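You operate a simulated robot arm through the tools that you are given. There is no shell and no other tool. Be economical: measure what you need, move in short steps, check, and stop when the job is done.

You run a simulated two-armed robot. Do the job below in one go: nothing can be reset, and whatever is moved stays where it is left.

## Task
On the middle table, fold the blue cloth in half, so that its two long edges meet.
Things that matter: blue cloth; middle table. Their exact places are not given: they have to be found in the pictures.

The check looks at the end state, three seconds after you hand in, the way a careful person would. Anything else that was tipped, shoved, dropped, spilled or broken makes it a failure. Flat cloth is picked up by pressing the open fingertips on it (5 to 10 N) and closing them slowly along it; thin cloth reads only 2 to 8 mm in the jaws.

## Robot
Two 7-joint arms with two-finger grippers on one trunk, on a base that drives. Base frame: it is fixed to the floor where the robot stands at the start and does not move with it; the origin is under the middle of the robot, x ahead of it, y to its left, z up; the surface under the hand at the start is at about z = 80. Readings come in cm, rad, newtons and seconds.
The left shoulder is at the start at [15.6, 21.6, 100], the right one opposite. With the tool pointing down near the work surface each hand reaches from about 10 to 90 cm from the robot's upright axis, wherever it stands, measured 20 degrees to its own side. Places, roughly: middle table [70, 20, 80]. Payload 3.18 kg a hand.
The TCP of each hand is the grasp point between the finger pads, 3 cm short of the fingertips. In the tool frame z runs along the fingers and y along their closing line. Largest opening 14.4 cm; the body of the gripper starts 10.3 cm behind the TCP.
Orientation is that of the tool frame in the base frame, as [roll, pitch, yaw] about the fixed x, y, z axes, in that order (R = Rz(yaw) Ry(pitch) Rx(roll)). With the fingers straight down and closing along the base's y, the tool's x points along the base's -x, its y along +y and its z along -z.

## Interface
- The arms move only by the tool send_rows. It takes "left_steps", "right_steps" or both (then of equal length, played together; a hand with none holds still); each is a list that holds one entry, the list of rows, each a list of 7 numbers: the shift along the base's x, y, z in units of 20 mm (1.0 is 20 mm), then the turn, a rotation vector about the base's x, y, z in units of 4 degrees (1.0 is 4 degrees), then the opening, from 0 (shut) to 1 (fully open). In form: [[[tx, ty, tz, ax, ay, az, hand], ...]]. A call has 1 to 20 rows; each row shifts and turns the commanded pose from where the row before left it. A call with a number of a shift or a turn outside -1 to 1 is refused whole. A row lasts 0.2 s, in which the tool goes at most 5 cm and 0.15 rad; a call with a longer step from one row to the next is refused whole, and so is a gripper value outside its range. Where a pose cannot be reached the arm comes as near as it can. A force on the tool above 40 N (or 10 N above the force at the start of the call, whichever is more), or a blocked arm, ends the call early, and 0.2 s more pass. The fingers move at their own pace and stop on an object; they squeeze with about 41 N. The grip force told is the motor's: it shows also when the fingers shut on nothing. Time passes only in rows, and 0.2 s behind the last, so rows that do not move let the fingers close. It gives the time, the measured TCP pose, the force on the tool (base axes), the opening and the grip force at its end, in the units of the frame above (readings bear some noise), with the torque about the TCP (base axes, N m) and any sound that the robot's microphone picked up.
- Cameras (640 x 400 px; columns grow to the right, rows downward): "scene" is now at [30.07, -0.67, 118.67]; the picture's right is [-0.08, -1.00, 0.00], its down [-0.48, 0.04, -0.88] and it looks along [0.87, -0.07, -0.48] (base axes); focal length 214 px, centre (320, 200). "left" rides on the left gripper at [7.7, -1.6, -14.3] in its tool frame; the picture's right is [0.21, 0.98, 0.00], its down [-0.84, 0.18, -0.51] and it looks along [-0.50, 0.11, 0.86] (tool axes); focal length 218 px, centre (320, 200). "right" rides on the right gripper at [7.6, 1.6, -14.3] in its tool frame; the picture's right is [-0.21, 0.98, 0.00], its down [-0.84, -0.18, -0.51] and it looks along [-0.50, -0.11, 0.86] (tool axes); focal length 218 px, centre (320, 200).
- get_image(camera): a new picture of that camera. It takes no simulated time.
- raise_lower(by): slides the trunk up (or, below 0, down) by that many cm; the arms and the scene camera ride with it, the base frame stays. It gives what a move gives, with no picture.
- roll_base(legs): drives the robot by 1 to 6 legs, each [ahead, left, turn to the left] in cm, cm and rad, along the robot's own axes; the way and the turn of a leg run together, so that a leg with both is an arc; at most 150 cm and 3.142 rad a leg. The arms and the cameras ride along, it lands a little off, and it stops where it bumps. It gives what a move gives.
- pan_tilt(pan, tilt): turns the head with the scene camera to pan (to the left, within 1.396 rad either way) and tilt (down, from -0.506 to 1.204), counted from straight ahead of the robot. It gives what a move gives.
- probe_pixels(camera, pixels): for up to 12 pixels [column, row] of the newest picture of that camera ("zoom" is the newest enlarged one), the place [x, y, z] in the base frame of the surface seen there, good to about 0.2 cm. It takes no simulated time.
- close_up(camera, box): a new picture of the part [left, top, right, bottom] of that camera's present view, enlarged. It takes no simulated time.
- close_job(): hands the job in; it is judged then, once.

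Keep the steps short. Do not move on a guess: measure, check each grasp and each placing, and mend mistakes. In all there are 80 turns and 70 pictures (those below and enlarged ones count). Leave the grippers open and the arms clear of the work at the hand-in unless told otherwise, and finish with a single line.

The tools are called after "Request:" as a command line: name --argument value ..., lists and objects as JSON in quotes. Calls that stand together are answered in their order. send_rows: Moves the arms, as the interface text tells. Its arguments: {"type":"object","properties":{"left_steps":{"type":"array","items":{"type":"array","items":{"type":"array","items":{"type":"number"}}}},"right_steps":{"type":"array","items":{"type":"array","items":{"type":"array","items":{"type":"number"}}}}},"required":[]} The other tools are called the same way: raise_lower (by) slides the trunk up or down; roll_base (legs) drives the base; pan_tilt (pan, tilt) turns the head that bears the scene camera; get_image (camera) takes a picture; probe_pixels (camera, pixels) gives the place of the surface under pixels of a picture; close_up (camera, box) takes an enlarged picture of a part of a camera's view; close_job () hands the job in.

At the start:

```text
time: 0.0
left_tcp_pos: [55.78, 41.19, 96.57]
left_tcp_rot: [-3.141, 0.001, -3.14]
left_contact_force: [0.5, 0.2, -0.6]
left_moment: [-0.01, 0.01, -0.03]
left_finger_gap: 14.4
left_gripper_force: 0.0
right_tcp_pos: [40.81, -9.01, 103.93]
right_tcp_rot: [3.141, 0.0, 3.141]
right_contact_force: [0.1, 0.0, 0.2]
right_moment: [-0.02, 0.01, 0.0]
right_finger_gap: 14.4
right_gripper_force: 0.2
trunk travel left (down, up): [-9.0, 28.0]
robot x, y, heading: [-0.3, 0.03, 0.004]
head pan, tilt: [-0.079, 0.501]
```

scene: 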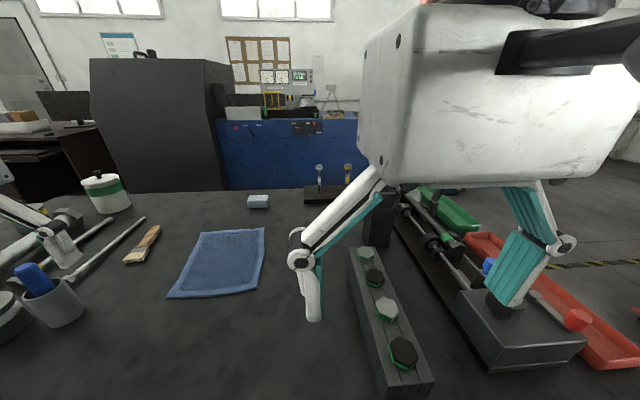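
right: 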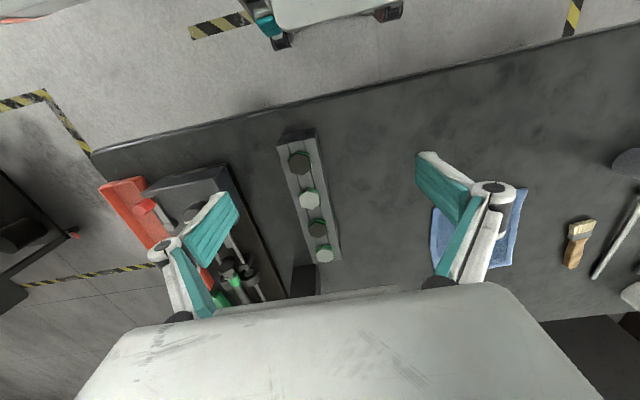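
left: 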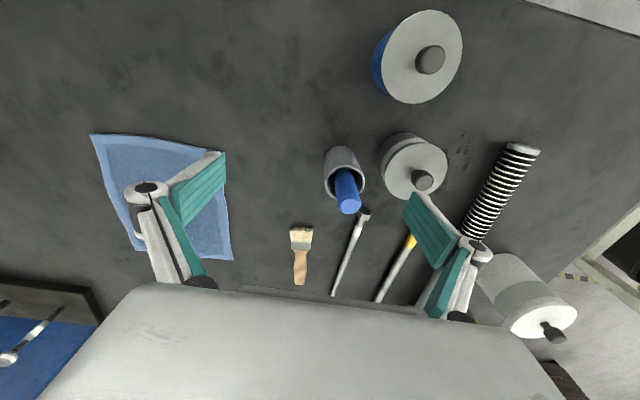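

The cloth shows in the scene picture with corners near (202,232), (265,228), (256,291), (168,298). I'll measure those and the neighbouring items.

Request:
close_up --camera "scene" --box '[110, 180, 340, 324]'

Request:
probe_pixels --camera "scene" --pixels '[[203, 233], [264, 229], [255, 290], [169, 297], [220, 262], [150, 235], [130, 260], [258, 202], [320, 195], [366, 255], [310, 350], [60, 300]]'

```text
2.78 times, centred on (225, 252) of scene
```

zoom: 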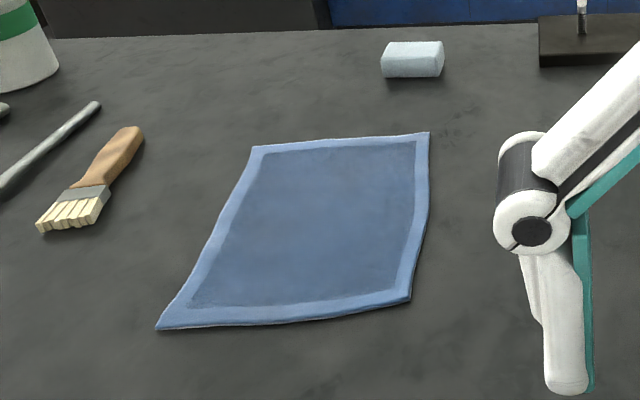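

```text
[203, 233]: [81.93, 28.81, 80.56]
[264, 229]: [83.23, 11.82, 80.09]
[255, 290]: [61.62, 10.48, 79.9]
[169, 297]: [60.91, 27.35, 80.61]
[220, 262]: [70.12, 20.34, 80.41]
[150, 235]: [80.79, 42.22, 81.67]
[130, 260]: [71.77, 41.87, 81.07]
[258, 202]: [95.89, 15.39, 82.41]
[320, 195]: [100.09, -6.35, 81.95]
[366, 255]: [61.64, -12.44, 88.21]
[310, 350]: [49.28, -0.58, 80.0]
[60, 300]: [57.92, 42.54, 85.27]
```

Corners are roughly (82,29), (83,12), (61.6,10.5), (61,27.4), so the long edges run along x. I'd like to know where the near table edge is, to see if the base can come closer. I'll probe the right picture and take zoomed corner positions.

Request:
probe_pixels --camera "right" --pixels '[[110, 150], [200, 132], [300, 107], [400, 83], [500, 60], [600, 38], [300, 80], [620, 15], [310, 130], [335, 258], [345, 15], [200, 60]]'

Request:
probe_pixels --camera "zoom" --pixels '[[254, 149], [427, 135], [409, 299], [160, 327], [205, 245], [426, 220], [300, 323], [340, 141], [40, 230], [495, 200], [385, 75], [300, 230]]'

Request:
pan_tilt --pan 0.2 --tilt 1.15

Request:
get_image --camera "scene"

```text
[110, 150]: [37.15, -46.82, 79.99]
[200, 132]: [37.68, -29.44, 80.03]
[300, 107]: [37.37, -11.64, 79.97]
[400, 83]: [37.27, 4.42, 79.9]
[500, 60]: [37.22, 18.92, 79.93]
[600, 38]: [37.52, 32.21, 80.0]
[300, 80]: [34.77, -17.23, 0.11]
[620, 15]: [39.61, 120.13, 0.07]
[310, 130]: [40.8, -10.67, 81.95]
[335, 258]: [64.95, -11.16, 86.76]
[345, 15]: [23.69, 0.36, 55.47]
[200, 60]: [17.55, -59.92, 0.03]
```

```text
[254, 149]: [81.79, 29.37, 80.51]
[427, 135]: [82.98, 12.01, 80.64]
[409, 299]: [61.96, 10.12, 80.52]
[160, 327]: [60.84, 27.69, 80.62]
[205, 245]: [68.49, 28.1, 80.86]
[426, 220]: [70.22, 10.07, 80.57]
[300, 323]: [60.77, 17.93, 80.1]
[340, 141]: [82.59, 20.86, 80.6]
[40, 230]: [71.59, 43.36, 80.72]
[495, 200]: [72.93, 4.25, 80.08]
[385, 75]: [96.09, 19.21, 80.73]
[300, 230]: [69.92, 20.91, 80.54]
```

```text
time: 1.0
left_tcp_pos: [55.72, 41.17, 96.53]
left_tcp_rot: [3.141, -0.001, -3.141]
left_contact_force: [-0.3, -0.3, 0.3]
left_moment: [-0.02, -0.02, -0.02]
left_finger_gap: 14.4
left_gripper_force: 0.1
right_tcp_pos: [41.68, -8.92, 103.43]
right_tcp_rot: [-3.134, 0.008, 3.127]
right_contact_force: [53.6, 40.1, -88.6]
right_moment: [-7.6, -0.99, -4.95]
right_finger_gap: 14.45
right_gripper_force: 0.0
trunk travel left (down, up): [-9.0, 28.0]
robot x, y, heading: [0.32, 0.25, 0.003]
head pan, tilt: [0.201, 1.15]
```

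```text
65 pictures are left
```

scene: 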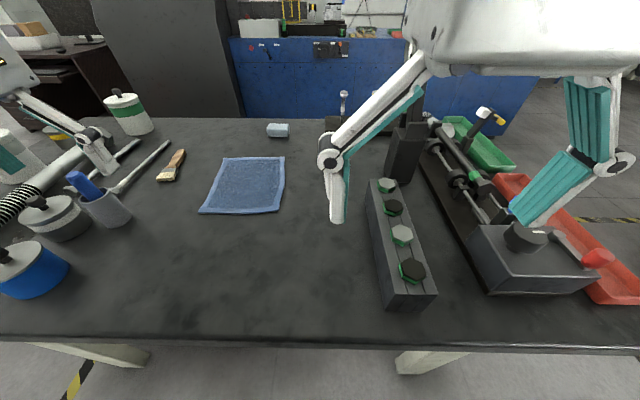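

The head tilt has touched the right gripper, with about 90 N on it. I'll move the right hand ahead and clear of the head before anything else.

Request:
send_rows --right_steps '[[[1, -0.3, 0, 0, 0, 0, 1], [1, -0.3, 0, 0, 0, 0, 1], [1, -0.3, 0, 0, 0, 0, 1], [1, 0, 0, 0, 0, 0, 1], [1, 0, 0, 0, 0, 0, 1], [0, 0, 0, 0, 0, 0, 1]]]'

Request:
get_image --camera "scene"

```text
time: 2.4
left_tcp_pos: [55.77, 41.18, 96.62]
left_tcp_rot: [3.142, 0.004, -3.14]
left_contact_force: [-0.4, -0.4, 0.3]
left_moment: [-0.03, -0.02, 0.01]
left_finger_gap: 14.41
left_gripper_force: 0.0
right_tcp_pos: [50.93, -10.68, 104.1]
right_tcp_rot: [3.14, 0.001, -3.141]
right_contact_force: [0.1, 0.2, -0.8]
right_moment: [-0.02, 0.0, 0.01]
right_finger_gap: 14.4
right_gripper_force: 0.0
trunk travel left (down, up): [-9.0, 28.0]
robot x, y, heading: [0.2, 0.17, -0.006]
head pan, tilt: [0.201, 1.15]
```

```text
64 pictures are left
```

scene: 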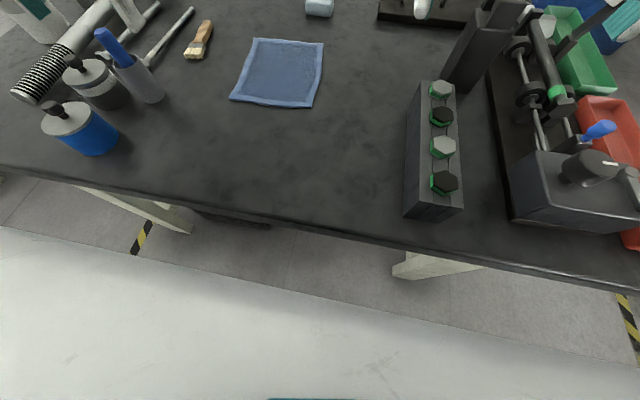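

The contact is cleared. Next I'll measure the robot's own front edge (row about 290) to get the gap to the table at x≈37.

Request:
probe_pixels --camera "scene" --pixels '[[300, 310], [100, 270], [500, 335], [300, 350], [310, 398], [410, 262], [230, 215], [165, 205], [480, 60], [435, 90], [432, 215], [575, 105]]'

```text
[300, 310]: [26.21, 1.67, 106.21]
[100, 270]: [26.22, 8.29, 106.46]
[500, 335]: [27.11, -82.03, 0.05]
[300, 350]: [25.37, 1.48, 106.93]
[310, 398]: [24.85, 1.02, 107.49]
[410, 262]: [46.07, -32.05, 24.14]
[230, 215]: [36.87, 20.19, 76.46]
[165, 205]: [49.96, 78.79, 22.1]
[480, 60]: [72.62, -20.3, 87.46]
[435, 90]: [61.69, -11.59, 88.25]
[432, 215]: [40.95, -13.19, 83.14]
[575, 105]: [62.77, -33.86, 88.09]
```

There's about 11 cm between the trunk front (x≈26) and the table edge (37). My plan is to bring the base ahead 6 cm and left 9 cm, so the right hand can take the far end and the left hand the near end. First I'll lift the left hand away from the mug and bring it inward.

Request:
send_rows --left_steps '[[[0, 0, 1, 0, 0, 0, 1], [0, 0, 1, 0, 0, 0, 1], [0, 0, 1, 0, 0, 0, 1], [0, 0, 1, 0, 0, 0, 1], [0, -1, 0, 0, 0, 0, 1], [0, -1, 0, 0, 0, 0, 1], [0, -1, 0, 0, 0, 0, 1], [0, -1, 0, 0, 0, 0, 1], [0, -1, 0, 0, 0, 0, 1], [0, -1, 0, 0, 0, 0, 1], [0, -1, 0, 0, 0, 0, 1], [0, -1, 0, 0, 0, 0, 1]]]'

Request:
roll_base --legs '[[6, 9, 0]]'

Request:
get_image --camera "scene"

```text
time: 5.0
left_tcp_pos: [58.34, 24.74, 99.96]
left_tcp_rot: [3.141, 0.001, 3.141]
left_contact_force: [-0.4, 0.5, -0.1]
left_moment: [0.01, 0.03, 0.0]
left_finger_gap: 14.41
left_gripper_force: 0.0
left hand out of reach, approached as far as the arm can: row 2, 3, 4
right_tcp_pos: [51.0, -10.84, 103.96]
right_tcp_rot: [-3.141, -0.001, 3.141]
right_contact_force: [0.7, -0.5, -0.4]
right_moment: [-0.02, -0.01, 0.02]
right_finger_gap: 14.39
right_gripper_force: 0.0
trunk travel left (down, up): [-9.0, 28.0]
robot x, y, heading: [0.07, -0.12, 0.002]
head pan, tilt: [0.201, 1.15]
```

```text
time: 6.5
left_tcp_pos: [64.23, 33.61, 99.9]
left_tcp_rot: [-3.141, -0.001, -3.142]
left_contact_force: [-0.1, 0.4, -0.3]
left_moment: [-0.02, 0.04, -0.02]
left_finger_gap: 14.39
left_gripper_force: 0.1
right_tcp_pos: [56.98, -1.99, 104.03]
right_tcp_rot: [-3.14, 0.0, 3.14]
right_contact_force: [-0.1, -0.7, -0.2]
right_moment: [-0.01, 0.02, 0.0]
right_finger_gap: 14.39
right_gripper_force: 0.1
trunk travel left (down, up): [-9.0, 28.0]
robot x, y, heading: [6.21, 9.04, -0.006]
head pan, tilt: [0.201, 1.15]
```

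```text
63 pictures are left
```

scene: 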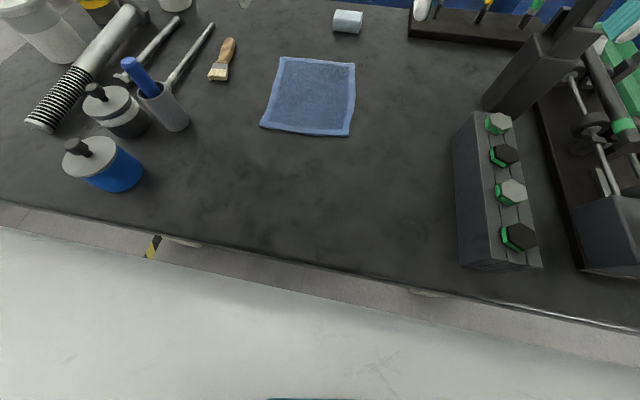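

The base is now at (6.2, 9). I'd also like to turn it a little left (0.25 rad) so the right shoulder reaches the far end. Before that I'll bring both hands rightward so the turn doesn't swing the left hand over the mug.

Request:
send_rows --left_steps '[[[-0.4, -1, 0, 0, 0, 0, 1], [-0.4, -1, 0, 0, 0, 0, 1], [-0.4, -1, 0, 0, 0, 0, 1], [-0.4, -1, 0, 0, 0, 0, 1], [-0.4, -1, 0, 0, 0, 0, 1], [0, -1, 0, 0, 0, 0, 1], [0, -1, 0, 0, 0, 0, 1], [0, -1, 0, 0, 0, 0, 1], [0, 0, 0, 0, 0, 0, 1]]]' --right_steps '[[[0, -1, 0, 0, 0, 0, 1], [0, -1, 0, 0, 0, 0, 1], [0, -1, 0, 0, 0, 0, 1], [0, -1, 0, 0, 0, 0, 1], [0, -1, 0, 0, 0, 0, 1], [0, -1, 0, 0, 0, 0, 1], [0, 0, 0, 0, 0, 0, 1], [0, 0, 0, 0, 0, 0, 1], [0, 0, 0, 0, 0, 0, 1]]]'

Request:
roll_base --legs '[[0, 0, 0.25]]'

Request:
pan_tilt --pan 0.0 --tilt 0.85

Request:
get_image --camera "scene"

```text
time: 8.5
left_tcp_pos: [62.45, 20.16, 99.9]
left_tcp_rot: [3.141, -0.001, 3.141]
left_contact_force: [0.4, 0.4, -0.1]
left_moment: [-0.01, 0.01, -0.03]
left_finger_gap: 14.41
left_gripper_force: 0.1
left hand out of reach, approached as far as the arm can: row 2, 3, 4, 5
right_tcp_pos: [56.84, -14.23, 104.1]
right_tcp_rot: [-3.14, 0.001, 3.141]
right_contact_force: [0.1, 0.5, 0.8]
right_moment: [-0.01, 0.01, 0.02]
right_finger_gap: 14.4
right_gripper_force: 0.0
trunk travel left (down, up): [-9.0, 28.0]
robot x, y, heading: [6.0, 9.02, -0.003]
head pan, tilt: [0.201, 1.15]
```

```text
time: 9.7
left_tcp_pos: [57.82, 33.76, 99.86]
left_tcp_rot: [3.141, 0.001, -2.894]
left_contact_force: [-0.2, 0.1, -0.1]
left_moment: [-0.01, -0.02, 0.02]
left_finger_gap: 14.4
left_gripper_force: 0.0
right_tcp_pos: [60.93, -0.95, 103.95]
right_tcp_rot: [3.141, -0.001, -2.895]
right_contact_force: [-0.3, 0.1, -0.6]
right_moment: [-0.02, 0.0, -0.02]
right_finger_gap: 14.39
right_gripper_force: 0.1
trunk travel left (down, up): [-9.0, 28.0]
robot x, y, heading: [5.87, 8.68, 0.245]
head pan, tilt: [0.201, 1.15]
```

```text
time: 10.5
left_tcp_pos: [57.92, 33.62, 99.93]
left_tcp_rot: [3.141, 0.0, -2.893]
left_contact_force: [0.1, -0.1, 0.7]
left_moment: [0.01, 0.0, -0.01]
left_finger_gap: 14.42
left_gripper_force: 0.1
right_tcp_pos: [60.84, -0.9, 104.03]
right_tcp_rot: [-3.141, 0.002, -2.894]
right_contact_force: [0.4, 0.3, 0.4]
right_moment: [0.02, 0.03, 0.01]
right_finger_gap: 14.39
right_gripper_force: 0.0
trunk travel left (down, up): [-9.0, 28.0]
robot x, y, heading: [6.06, 8.65, 0.249]
head pan, tilt: [0.0, 0.85]
```

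```text
62 pictures are left
```

scene: 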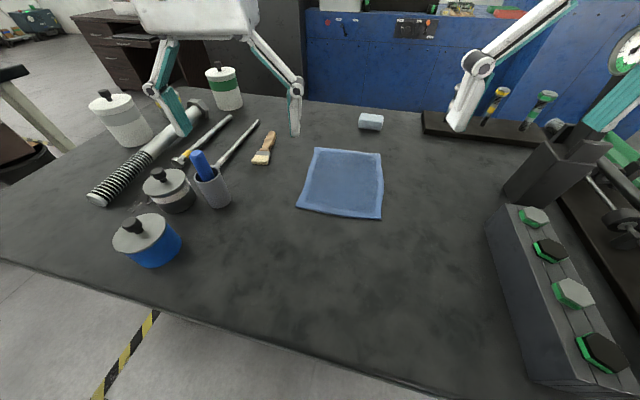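

I have a clear view of the cloth now. I'll zoom in and measure the corners exactly.

Request:
close_up --camera "scene" --box '[280, 138, 408, 228]'

```text
4.44 times, centred on (344, 183) of scene
```

zoom: 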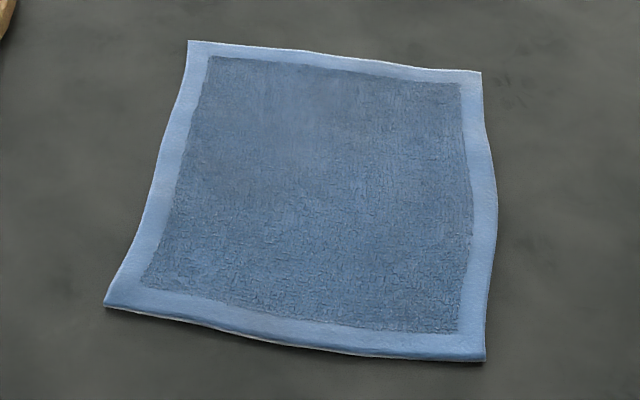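

Request:
probe_pixels --camera "zoom" --pixels '[[190, 43], [480, 74], [484, 358], [108, 304], [170, 130], [145, 220], [492, 160], [493, 260], [330, 57], [300, 343], [478, 100], [488, 320]]'

```text
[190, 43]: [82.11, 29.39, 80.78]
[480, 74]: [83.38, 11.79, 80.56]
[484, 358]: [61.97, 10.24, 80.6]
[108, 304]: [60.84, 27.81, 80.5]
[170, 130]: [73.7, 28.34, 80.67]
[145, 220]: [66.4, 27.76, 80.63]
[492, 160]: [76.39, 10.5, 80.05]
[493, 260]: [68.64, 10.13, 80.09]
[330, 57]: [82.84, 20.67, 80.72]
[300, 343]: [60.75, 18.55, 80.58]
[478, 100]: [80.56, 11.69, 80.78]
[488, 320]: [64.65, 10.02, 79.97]
```

The cloth is about 17.5 × 21.4 cm, with its long edges 4° off the x axis. I need to see how the arms lie, to judge whether both hands can work side by side, so I'll pan the head to each.

Request:
pan_tilt --pan -0.8 --tilt 0.3

Request:
get_image --camera "scene"

Request:
pan_tilt --pan 0.8 --tilt 0.3

Request:
get_image --camera "scene"

```text
time: 11.7
left_tcp_pos: [57.8, 33.62, 99.95]
left_tcp_rot: [-3.141, 0.003, -2.895]
left_contact_force: [1.1, 0.1, -0.5]
left_moment: [0.0, 0.0, 0.02]
left_finger_gap: 14.4
left_gripper_force: 0.2
right_tcp_pos: [61.03, -0.88, 103.98]
right_tcp_rot: [3.14, -0.001, -2.893]
right_contact_force: [-0.4, 0.2, -1.0]
right_moment: [-0.01, -0.01, 0.0]
right_finger_gap: 14.41
right_gripper_force: 0.0
trunk travel left (down, up): [-9.0, 28.0]
robot x, y, heading: [5.88, 8.99, 0.247]
head pan, tilt: [-0.799, 0.3]
```

```text
60 pictures are left
```

scene: 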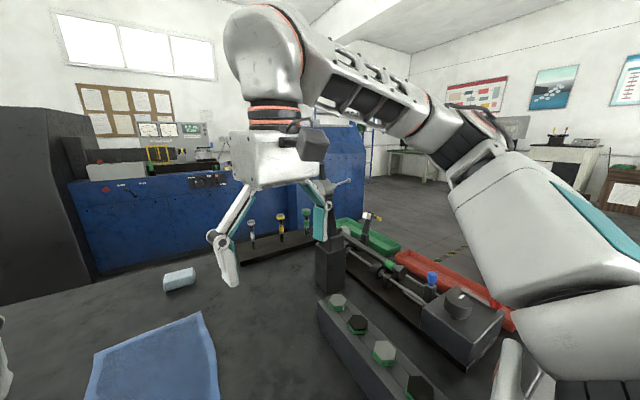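

```text
time: 13.3
left_tcp_pos: [57.89, 33.72, 99.86]
left_tcp_rot: [3.141, 0.0, -2.894]
left_contact_force: [0.3, -0.4, -0.6]
left_moment: [0.01, 0.0, -0.01]
left_finger_gap: 14.4
left_gripper_force: 0.1
right_tcp_pos: [60.92, -0.89, 103.94]
right_tcp_rot: [-3.142, 0.001, -2.893]
right_contact_force: [0.1, -0.1, -0.7]
right_moment: [-0.02, -0.01, 0.02]
right_finger_gap: 14.42
right_gripper_force: 0.0
trunk travel left (down, up): [-9.0, 28.0]
robot x, y, heading: [5.81, 8.74, 0.248]
head pan, tilt: [0.799, 0.3]
```

```text
59 pictures are left
```

scene: 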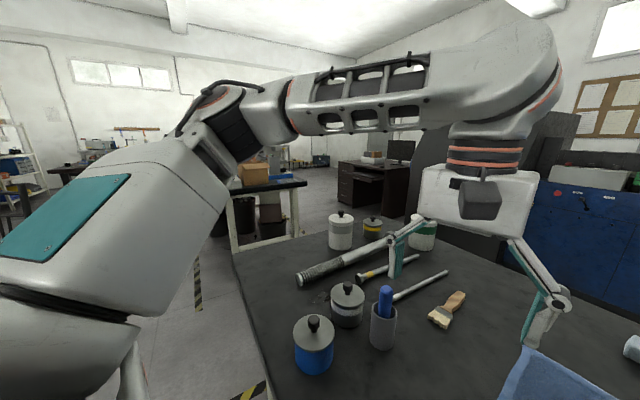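

The elbows lie well outward and the forearms run high, so both hands can work together: right on the far end, left on the near end leaning toward the robot. First the right hand goes over the far end of the right edge, turned so it closes across the edge, with a gap of about 3 cm.

Request:
send_rows --right_steps '[[[1, 0.6, 0, 0, 0, -0.5, 0.21], [1, 0.6, 0, 0, 0, -0.5, 0.21], [1, 0.6, 0, 0, 0, -0.5, 0.21], [1, 0.6, 0, 0, 0, -0.5, 0.21], [1, 0.6, 0, 0, 0, -0.5, 0.21], [1, 0.6, 0, 0, 0, 0, 0.21], [1, 0.6, 0, 0, 0, 0, 0.21], [1, 0.6, 0, 0, 0, 0, 0.21], [1, 0.6, 0, 0, 0, 0, 0.21], [0.65, 0.7, 0, 0, 0, 0, 0.21], [0.65, 0.7, -1, 0, 0, 0, 0.21], [0, 0, -1, 0, 0, 0, 0.21], [0, 0, -1, 0, 0, 0, 0.21], [0, 0, -1, 0, 0, 0, 0.21], [0, 0, -1, 0, 0, 0, 0.21], [0, 0, -1, 0, 0, 0, 0.21], [0, 0, -1, 0, 0, 0, 0.21], [0, 0, 0, 0, 0, 0, 0.21]]]'

Request:
pan_tilt --pan 0.0 --tilt 0.75

Request:
get_image --camera "scene"

Request:
get_image --camera "right"

```text
time: 17.1
left_tcp_pos: [57.98, 33.63, 99.86]
left_tcp_rot: [-3.141, 0.002, -2.894]
left_contact_force: [0.1, 0.4, 0.0]
left_moment: [-0.01, 0.0, -0.03]
left_finger_gap: 14.4
left_gripper_force: 0.0
right_tcp_pos: [79.95, 11.36, 89.93]
right_tcp_rot: [-3.14, 0.002, -3.068]
right_contact_force: [-0.1, -0.6, 0.6]
right_moment: [0.0, 0.01, 0.02]
right_finger_gap: 3.05
right_gripper_force: 0.1
right hand out of reach, approached as far as the arm can: row 9, 10
trunk travel left (down, up): [-9.0, 28.0]
robot x, y, heading: [5.92, 8.81, 0.252]
head pan, tilt: [0.799, 0.3]
```

```text
time: 18.3
left_tcp_pos: [57.96, 33.58, 99.86]
left_tcp_rot: [-3.141, 0.0, -2.893]
left_contact_force: [1.1, 0.7, 0.6]
left_moment: [0.0, 0.01, -0.03]
left_finger_gap: 14.4
left_gripper_force: 0.1
right_tcp_pos: [79.89, 11.36, 90.02]
right_tcp_rot: [-3.141, 0.001, -3.069]
right_contact_force: [-0.5, -0.6, 0.5]
right_moment: [0.03, 0.01, -0.01]
right_finger_gap: 3.03
right_gripper_force: 0.0
trunk travel left (down, up): [-9.0, 28.0]
robot x, y, heading: [5.62, 8.78, 0.25]
head pan, tilt: [0.0, 0.75]
```

```text
58 pictures are left
```

scene: 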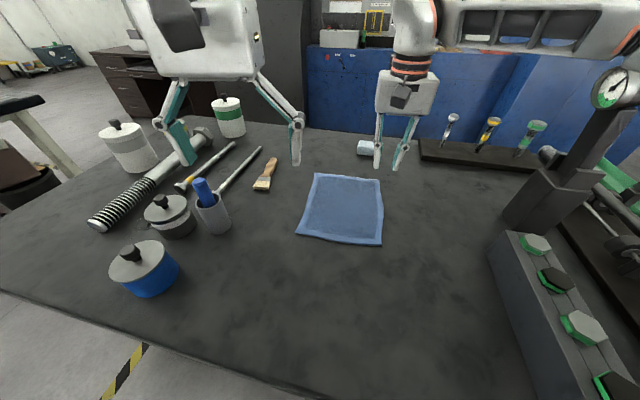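

```text
57 pictures are left
```

right: 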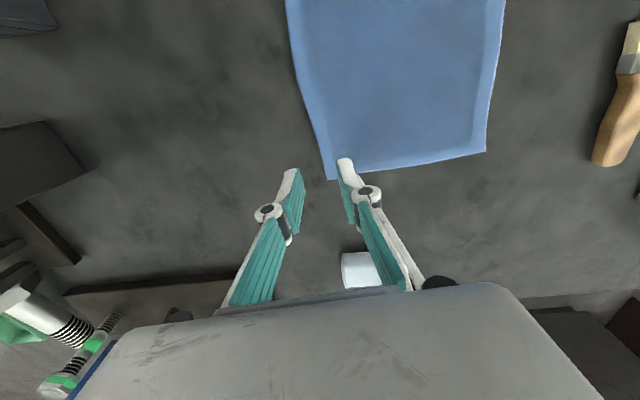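

The reach is marginal with the wrist high. Raising the trunk 14 cm brings the shoulder nearer wrist height and gives more reach. After that I'll lower the right hand back and turn the left hand to the edge direction.

Request:
raise_lower --by 14

Request:
send_rows --right_steps '[[[0.7, 0.4, -1, 0, 0, 0, 0.21], [0, 0, -1, 0, 0, 0, 0.21], [0, 0, -1, 0, 0, 0, 0.21], [0, 0, -1, 0, 0, 0, 0.21], [0, 0, -1, 0, 0, 0, 0.21], [0, 0, -1, 0, 0, 0, 0.21], [0, 0, -1, 0, 0, 0, 0.21], [0, 0, -1, 0, 0, 0, 0.21], [0, 0, 0, 0, 0, 0, 0.21]]]' --left_steps '[[[0, -0.8, 0, 0, -0.5, -0.5, 0.21], [0, -0.8, 0, 0, -0.5, -0.5, 0.21], [0, -0.8, 0, 0, -0.5, -0.5, 0.21], [0, -0.8, 0, 0, -0.5, -0.5, 0.21], [0, -0.8, 0, 0, -0.5, -0.5, 0.21], [0, -0.8, 0, 0, -0.5, 0, 0.21], [0, -0.8, 0, 0, -0.5, 0, 0.21], [0, -0.8, 0, 0, -0.5, 0, 0.21], [0, 0, 0, 0, 0, 0, 0.21]]]'

Request:
get_image --camera "scene"

```text
time: 19.9
left_tcp_pos: [58.03, 33.61, 113.68]
left_tcp_rot: [-3.141, -0.001, -2.893]
left_contact_force: [0.3, -0.4, 0.2]
left_moment: [-0.03, 0.04, 0.02]
left_finger_gap: 14.4
left_gripper_force: 0.2
right_tcp_pos: [79.12, 11.19, 108.04]
right_tcp_rot: [3.131, 0.061, -3.068]
right_contact_force: [-0.2, 0.4, -0.6]
right_moment: [-0.02, 0.07, -0.03]
right_finger_gap: 3.02
right_gripper_force: 0.1
trunk travel left (down, up): [-23.0, 14.0]
robot x, y, heading: [6.35, 8.67, 0.254]
head pan, tilt: [0.0, 0.75]
```

```text
time: 21.9
left_tcp_pos: [57.88, 20.98, 113.76]
left_tcp_rot: [-3.105, 0.277, -3.065]
left_contact_force: [0.0, 0.6, -0.8]
left_moment: [0.0, -0.02, 0.01]
left_finger_gap: 3.02
left_gripper_force: 0.1
right_tcp_pos: [79.43, 11.48, 93.59]
right_tcp_rot: [3.13, 0.064, -3.071]
right_contact_force: [-0.3, 0.2, -0.8]
right_moment: [-0.05, -0.02, -0.01]
right_finger_gap: 3.03
right_gripper_force: 0.1
right hand out of reach, approached as far as the arm can: row 1
trunk travel left (down, up): [-23.0, 14.0]
robot x, y, heading: [5.95, 8.95, 0.247]
head pan, tilt: [0.0, 0.75]
```

```text
56 pictures are left
```

scene: 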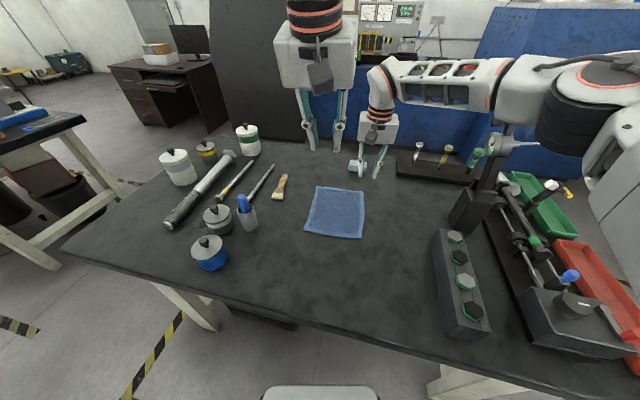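

The right hand just about reaches. I'll lean it slightly toward the robot too, to get some reach back, and come down to about z 85 over the edge.

Request:
send_rows --right_steps '[[[0, 0, -0.5, 0, -0.6, 0, 0.21], [0, 0, -0.5, 0, -0.6, 0, 0.21], [0, 0, -0.5, 0, -0.6, 0, 0.21], [0.3, 0.3, -0.5, 0, -0.6, 0, 0.21], [0.3, 0.3, -0.5, 0, 0, 0, 0.21], [0, 0, -0.5, 0, 0, 0, 0.21], [0, 0, -0.5, 0, 0, 0, 0.21], [0, 0, -0.5, 0, 0, 0, 0.21], [0, 0, 0, 0, 0, 0, 0.21]]]'

Request:
pan_tilt --pan -0.05 --tilt 0.8

Request:
close_up --camera "scene" --box '[270, 100, 430, 200]'

Request:
get_image --camera "right"

```text
time: 23.9
left_tcp_pos: [57.81, 21.03, 113.92]
left_tcp_rot: [-3.105, 0.278, -3.065]
left_contact_force: [0.1, 0.2, -0.7]
left_moment: [0.04, -0.02, -0.02]
left_finger_gap: 3.03
left_gripper_force: 0.0
right_tcp_pos: [80.77, 12.74, 85.71]
right_tcp_rot: [-3.142, 0.231, -3.069]
right_contact_force: [1.1, -0.2, 0.3]
right_moment: [-0.03, 0.03, -0.01]
right_finger_gap: 3.04
right_gripper_force: 0.0
trunk travel left (down, up): [-23.0, 14.0]
robot x, y, heading: [6.12, 9.09, 0.245]
head pan, tilt: [0.0, 0.75]
```

```text
time: 24.6
left_tcp_pos: [57.88, 20.89, 113.85]
left_tcp_rot: [-3.105, 0.277, -3.065]
left_contact_force: [0.2, 0.2, -0.1]
left_moment: [0.01, -0.01, 0.02]
left_finger_gap: 3.01
left_gripper_force: 0.0
right_tcp_pos: [80.58, 12.66, 85.74]
right_tcp_rot: [-3.14, 0.231, -3.068]
right_contact_force: [-0.6, 0.6, -0.2]
right_moment: [0.02, -0.01, -0.03]
right_finger_gap: 3.01
right_gripper_force: 0.0
trunk travel left (down, up): [-23.0, 14.0]
robot x, y, heading: [6.03, 8.85, 0.249]
head pan, tilt: [-0.051, 0.799]
```

```text
4.00 times, centred on (350, 150) of scene
```

zoom: 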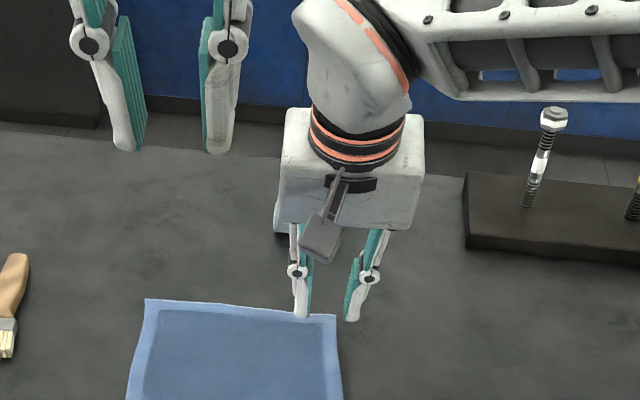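

```text
54 pictures are left
```

right: 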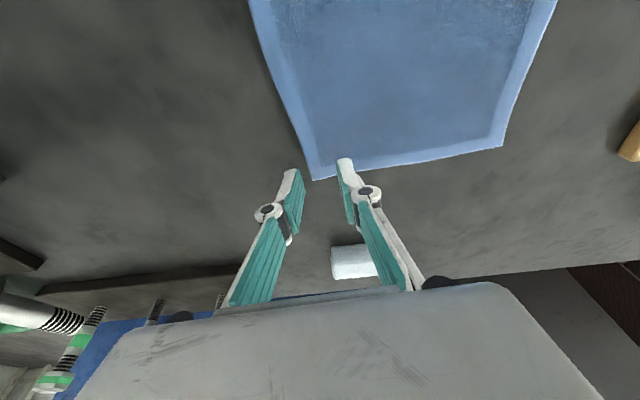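

The right fingertips straddle the edge: one outside it, one about 2 cm in. Next, the left hand moves over the near end in the same way.

Request:
send_rows --left_steps '[[[0.26, -0.5, -1, 0, 0, 0, 0.21], [0.26, -0.5, -1, 0, 0, 0, 0.21], [0.26, -0.5, -1, 0, 0, 0, 0.21], [0.26, -0.5, -1, 0, 0, 0, 0.21], [0.26, -0.5, -1, 0, 0, 0, 0.21], [0.26, -0.5, -1, 0, 0, 0, 0.21], [0.26, -0.5, -1, 0, 0, 0, 0.21], [0.26, -0.5, -1, 0, 0, 0, 0.21], [0.26, -0.5, -1, 0, 0, 0, 0.21], [0.26, -0.5, -1, 0, 0, 0, 0.21], [0, 0, -1, 0, 0, 0, 0.21], [0, 0, -1, 0, 0, 0, 0.21], [0, 0, -1, 0, 0, 0, 0.21], [0, 0, -1, 0, 0, 0, 0.21], [0, 0, 0, 0, 0, 0, 0.21]]]'

Request:
get_image --camera "scene"

Request:
get_image --camera "left"

```text
time: 27.8
left_tcp_pos: [63.04, 10.67, 85.81]
left_tcp_rot: [-3.104, 0.278, -3.066]
left_contact_force: [0.6, -0.3, -0.1]
left_moment: [-0.02, 0.01, -0.01]
left_finger_gap: 3.02
left_gripper_force: 0.0
right_tcp_pos: [80.78, 12.72, 85.74]
right_tcp_rot: [3.141, 0.232, -3.068]
right_contact_force: [-0.5, 0.4, 0.0]
right_moment: [-0.02, 0.0, 0.03]
right_finger_gap: 3.01
right_gripper_force: 0.2
trunk travel left (down, up): [-23.0, 14.0]
robot x, y, heading: [5.92, 8.57, 0.251]
head pan, tilt: [-0.051, 0.799]
```

```text
53 pictures are left
```

scene: 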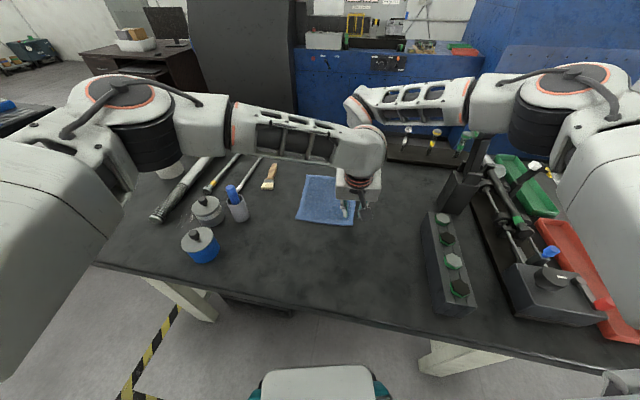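

```text
52 pictures are left
```

left: 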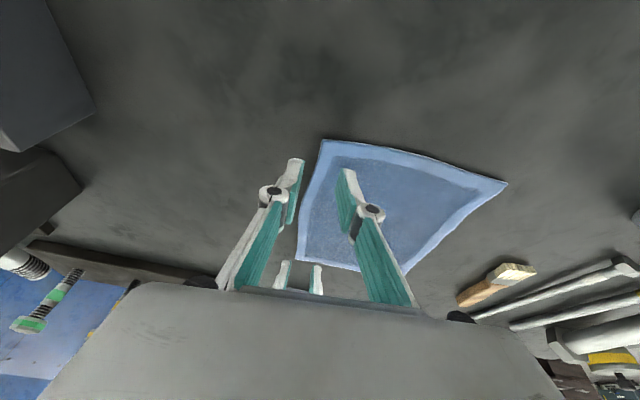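

Both hands straddle the edge. I'll lower both slowly, with a 3 mm left shift for the left hand, and watch the force.

Request:
send_rows --left_steps '[[[0, 0.15, -0.2, 0, 0, 0, 0.21], [0, 0, -0.2, 0, 0, 0, 0.21], [0, 0, -0.2, 0, 0, 0, 0.21], [0, 0, -0.2, 0, 0, 0, 0.21], [0, 0, -0.2, 0, 0, 0, 0.21], [0, 0, -0.1, 0, 0, 0, 0.21], [0, 0, -0.1, 0, 0, 0, 0.21], [0, 0, 0, 0, 0, 0, 0.21]]]' --right_steps '[[[0, 0, -0.2, 0, 0, 0, 0.21], [0, 0, -0.2, 0, 0, 0, 0.21], [0, 0, -0.2, 0, 0, 0, 0.21], [0, 0, -0.2, 0, 0, 0, 0.21], [0, 0, -0.2, 0, 0, 0, 0.21], [0, 0, -0.1, 0, 0, 0, 0.21], [0, 0, -0.1, 0, 0, 0, 0.21], [0, 0, 0, 0, 0, 0, 0.21]]]'

```text
time: 29.6
left_tcp_pos: [63.08, 11.16, 83.5]
left_tcp_rot: [-3.105, 0.278, -3.066]
left_contact_force: [-1.6, -0.2, 1.6]
left_moment: [-0.03, 0.02, 0.0]
left_finger_gap: 3.0
left_gripper_force: 0.0
right_tcp_pos: [80.64, 12.63, 83.39]
right_tcp_rot: [3.142, 0.231, -3.068]
right_contact_force: [-0.6, 0.7, 3.9]
right_moment: [0.12, 0.06, 0.03]
right_finger_gap: 3.02
right_gripper_force: 0.1
trunk travel left (down, up): [-23.0, 14.0]
robot x, y, heading: [6.08, 8.57, 0.25]
head pan, tilt: [-0.051, 0.799]
```

Contact is light: 1.6 N left and 3.9 N right. I'll go about 2 mm more on the left and 1 mm on the right.

Request:
send_rows --left_steps '[[[0, 0, -0.05, 0, 0, 0, 0.21], [0, 0, -0.05, 0, 0, 0, 0.21], [0, 0, 0, 0, 0, 0, 0.21]]]' --right_steps '[[[0, 0, -0.03, 0, 0, 0, 0.21], [0, 0, -0.03, 0, 0, 0, 0.21], [0, 0, 0, 0, 0, 0, 0.21]]]'

Request:
get_image --camera "left"

Request:
get_image --camera "right"

```text
time: 30.4
left_tcp_pos: [63.07, 11.18, 83.43]
left_tcp_rot: [-3.105, 0.28, -3.065]
left_contact_force: [2.3, -0.1, 8.9]
left_moment: [0.18, 0.0, -0.05]
left_finger_gap: 2.96
left_gripper_force: 0.2
right_tcp_pos: [80.67, 12.65, 83.36]
right_tcp_rot: [3.141, 0.234, -3.067]
right_contact_force: [0.0, -0.3, 8.2]
right_moment: [0.17, 0.04, -0.01]
right_finger_gap: 2.97
right_gripper_force: 0.1
trunk travel left (down, up): [-23.0, 14.0]
robot x, y, heading: [6.09, 8.61, 0.25]
head pan, tilt: [-0.051, 0.799]
```

```text
51 pictures are left
```

left: 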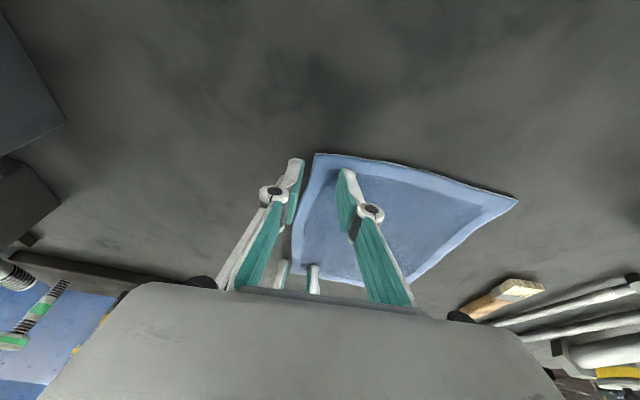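

```text
50 pictures are left
```

right: 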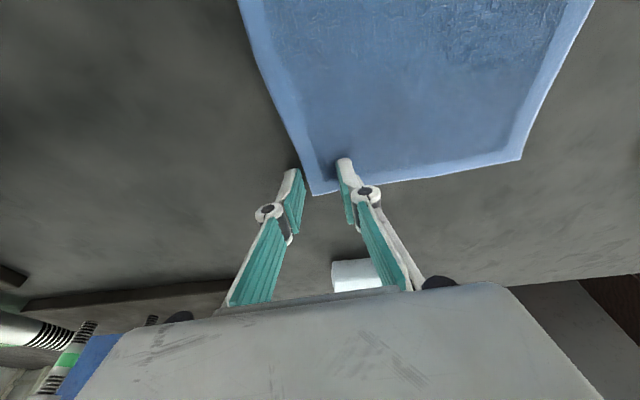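

Both hands press at 8–9 N with one finger just outside the edge. I'll close slowly.

Request:
send_rows --left_steps '[[[0, 0, 0, 0, 0, 0, 0.195], [0, 0, 0, 0, 0, 0, 0.18], [0, 0, 0, 0, 0, 0, 0.165], [0, 0, 0, 0, 0, 0, 0.15], [0, 0, 0, 0, 0, 0, 0.135], [0, 0, 0, 0, 0, 0, 0.12], [0, 0, 0, 0, 0, 0, 0.105], [0, 0, 0, 0, 0, 0, 0.09], [0, 0, 0, 0, 0, 0, 0.075], [0, 0, 0, 0, 0, 0, 0.06], [0, 0, 0, 0, 0, 0, 0.045], [0, 0, 0, 0, 0, 0, 0.03], [0, 0, 0, 0, 0, 0, 0.015], [0, 0, 0, 0, 0, 0, 0], [0, 0, 0, 0, 0, 0, 0], [0, 0, 0, 0, 0, 0, 0]]]' --right_steps '[[[0, 0, 0, 0, 0, 0, 0.195], [0, 0, 0, 0, 0, 0, 0.18], [0, 0, 0, 0, 0, 0, 0.165], [0, 0, 0, 0, 0, 0, 0.15], [0, 0, 0, 0, 0, 0, 0.135], [0, 0, 0, 0, 0, 0, 0.12], [0, 0, 0, 0, 0, 0, 0.105], [0, 0, 0, 0, 0, 0, 0.09], [0, 0, 0, 0, 0, 0, 0.075], [0, 0, 0, 0, 0, 0, 0.06], [0, 0, 0, 0, 0, 0, 0.045], [0, 0, 0, 0, 0, 0, 0.03], [0, 0, 0, 0, 0, 0, 0.015], [0, 0, 0, 0, 0, 0, 0], [0, 0, 0, 0, 0, 0, 0], [0, 0, 0, 0, 0, 0, 0]]]'

Request:
get_image --camera "left"

Request:
get_image --camera "right"

```text
time: 33.8
left_tcp_pos: [63.16, 11.16, 83.39]
left_tcp_rot: [-3.105, 0.277, -3.065]
left_contact_force: [1.4, 1.2, 0.7]
left_moment: [0.07, -0.02, -0.01]
left_finger_gap: 0.49
left_gripper_force: 34.0
right_tcp_pos: [80.74, 12.59, 83.14]
right_tcp_rot: [-3.141, 0.232, -3.069]
right_contact_force: [0.0, 0.0, 2.1]
right_moment: [0.04, 0.03, -0.03]
right_finger_gap: 0.48
right_gripper_force: 36.3
trunk travel left (down, up): [-23.0, 14.0]
robot x, y, heading: [6.08, 8.43, 0.248]
head pan, tilt: [-0.051, 0.799]
```

```text
49 pictures are left
```

left: 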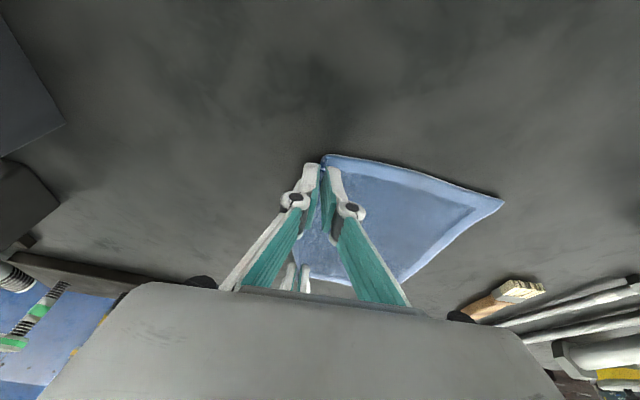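

```text
48 pictures are left
```

right: 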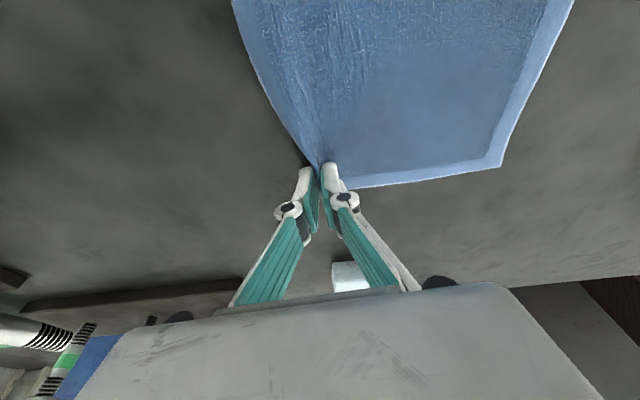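

Both jaws hold 4.8 mm, which is cloth. I'll lift 4 cm and check that both corners come along.

Request:
send_rows --left_steps '[[[0, 0, 0.4, 0, 0, 0, 0], [0, 0.1, 0.4, 0, 0, 0, 0], [0, 0.1, 0.4, 0, 0, 0, 0], [0, 0.2, 0.4, 0, 0, 0, 0], [0, 0.2, 0.4, 0, 0, 0, 0], [0, 0, 0, 0, 0, 0, 0]]]' --right_steps '[[[0, 0, 0.4, 0, 0, 0, 0], [0, 0.1, 0.4, 0, 0, 0, 0], [0, 0.1, 0.4, 0, 0, 0, 0], [0, 0.2, 0.4, 0, 0, 0, 0], [0, 0.2, 0.4, 0, 0, 0, 0], [0, 0, 0, 0, 0, 0, 0]]]'

Request:
get_image --camera "left"

Request:
get_image --camera "right"

Request:
close_up --camera "scene" --box '[260, 130, 420, 230]'

```text
time: 35.2
left_tcp_pos: [63.2, 12.36, 87.33]
left_tcp_rot: [-3.106, 0.277, -3.066]
left_contact_force: [0.6, -0.8, -1.8]
left_moment: [-0.01, 0.0, -0.03]
left_finger_gap: 0.5
left_gripper_force: 35.0
right_tcp_pos: [80.9, 13.87, 87.11]
right_tcp_rot: [-3.141, 0.232, -3.067]
right_contact_force: [0.5, 0.3, -0.2]
right_moment: [0.0, -0.01, -0.04]
right_finger_gap: 0.46
right_gripper_force: 36.2
trunk travel left (down, up): [-23.0, 14.0]
robot x, y, heading: [5.96, 8.78, 0.248]
head pan, tilt: [-0.051, 0.799]
```

```text
47 pictures are left
```

left: 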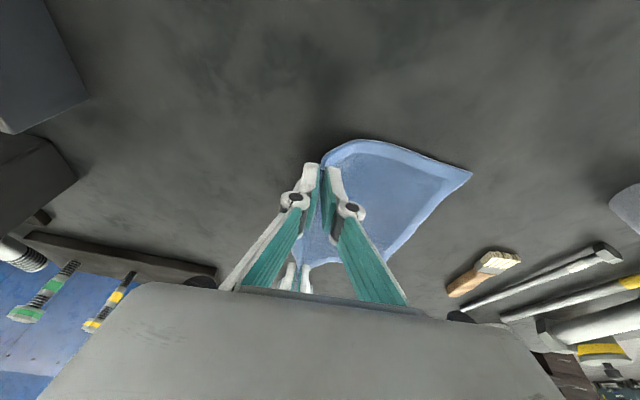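

```text
46 pictures are left
```

right: 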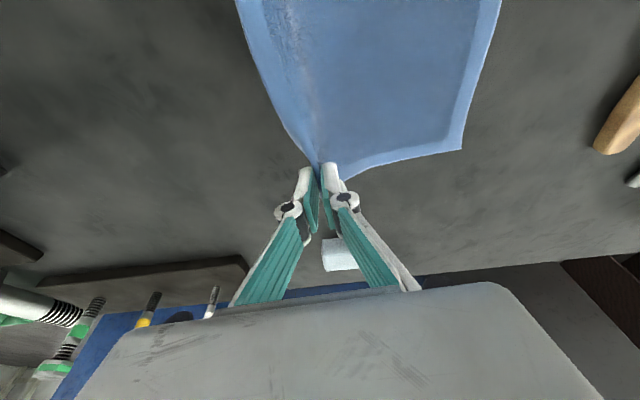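

```text
4.00 times, centred on (340, 180) of scene
```

zoom: 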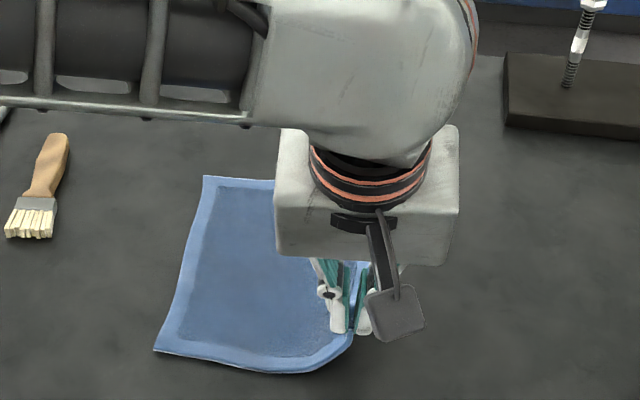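

Both ends are held and rising. Before the arc I need the mug and pen position, since the left hand will end up near them.

Request:
probe_pixels --camera "scene" --pixels '[[230, 187], [232, 195], [246, 203], [247, 215], [229, 203], [240, 220], [208, 202], [263, 187], [272, 168]]'

```text
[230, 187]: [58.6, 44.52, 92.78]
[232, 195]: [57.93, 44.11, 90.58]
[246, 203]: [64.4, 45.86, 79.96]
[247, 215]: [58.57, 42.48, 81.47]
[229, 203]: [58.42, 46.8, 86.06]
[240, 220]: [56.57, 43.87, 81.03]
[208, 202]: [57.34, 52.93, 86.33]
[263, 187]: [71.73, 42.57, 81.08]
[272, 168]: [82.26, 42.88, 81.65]
```

The mug and pen stay beyond y≈42.5, so a palm lean of about 20° leaves room. Now the first half of the arc with both hands: up and over, leaning the palms left.

Request:
send_rows --left_steps '[[[-0.035, 0.5, 0.5, -0.3, 0, 0, 0], [-0.035, 0.5, 0.45, -0.3, 0, 0, 0], [-0.035, 0.5, 0.35, -0.3, 0, 0, 0], [-0.035, 0.5, 0.3, -0.3, 0, 0, 0], [-0.035, 0.5, 0.2, -0.3, 0, 0, 0], [-0.035, 0.5, 0.1, -0.3, 0, 0, 0], [-0.035, 0.5, 0.05, -0.3, 0, 0, 0], [-0.035, 0.5, 0.05, -0.3, 0, 0, 0], [0, 0, 0, 0, 0, 0, 0]]]' --right_steps '[[[-0.035, 0.5, 0.5, -0.3, 0, 0, 0], [-0.035, 0.5, 0.45, -0.3, 0, 0, 0], [-0.035, 0.5, 0.35, -0.3, 0, 0, 0], [-0.035, 0.5, 0.3, -0.3, 0, 0, 0], [-0.035, 0.5, 0.2, -0.3, 0, 0, 0], [-0.035, 0.5, 0.1, -0.3, 0, 0, 0], [-0.035, 0.5, 0.05, -0.3, 0, 0, 0], [-0.035, 0.5, 0.05, -0.3, 0, 0, 0], [0, 0, 0, 0, 0, 0, 0]]]'

Request:
get_image --camera "scene"

Request:
get_image --camera "right"

```text
time: 37.2
left_tcp_pos: [62.55, 20.22, 91.56]
left_tcp_rot: [-2.933, 0.261, -3.02]
left_contact_force: [0.2, -0.2, -1.5]
left_moment: [0.03, 0.01, 0.01]
left_finger_gap: 0.23
left_gripper_force: 31.8
right_tcp_pos: [80.27, 21.81, 91.15]
right_tcp_rot: [-2.969, 0.215, -3.03]
right_contact_force: [-1.1, 0.3, -0.4]
right_moment: [0.05, 0.01, -0.06]
right_finger_gap: 0.47
right_gripper_force: 36.2
trunk travel left (down, up): [-23.0, 14.0]
robot x, y, heading: [5.84, 9.0, 0.245]
head pan, tilt: [-0.051, 0.799]
```

```text
44 pictures are left
```

scene: 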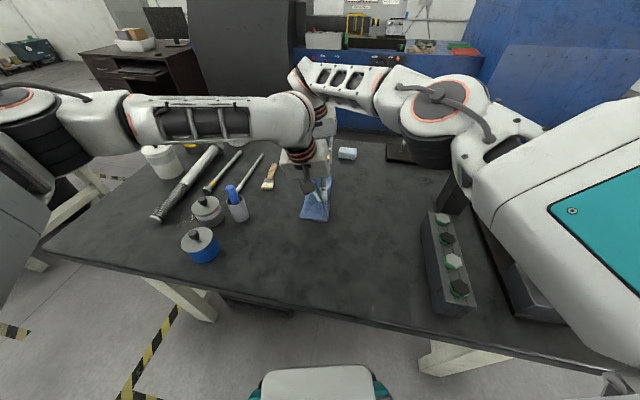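

```text
43 pictures are left
```

right: 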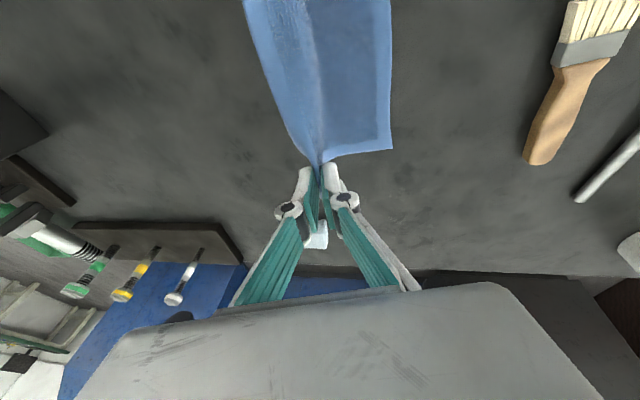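

The left jaw reading dropped to 2.3 mm while the right still reads 4.7. I'll check the left hold.

Request:
get_image --camera "left"

Request:
close_up --camera "scene" --box '[270, 150, 366, 225]'

```text
42 pictures are left
```

left: 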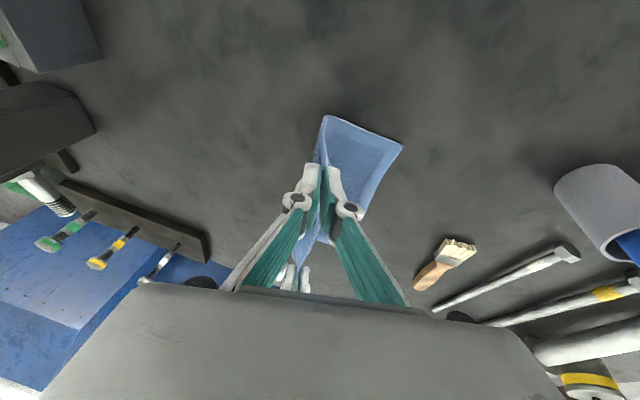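

```text
5.33 times, centred on (318, 188) of scene
```

zoom: 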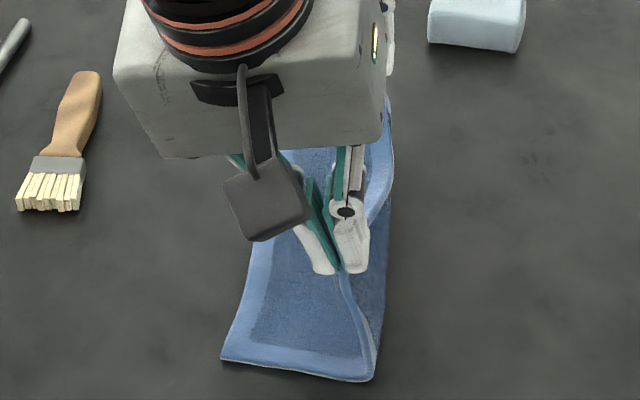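

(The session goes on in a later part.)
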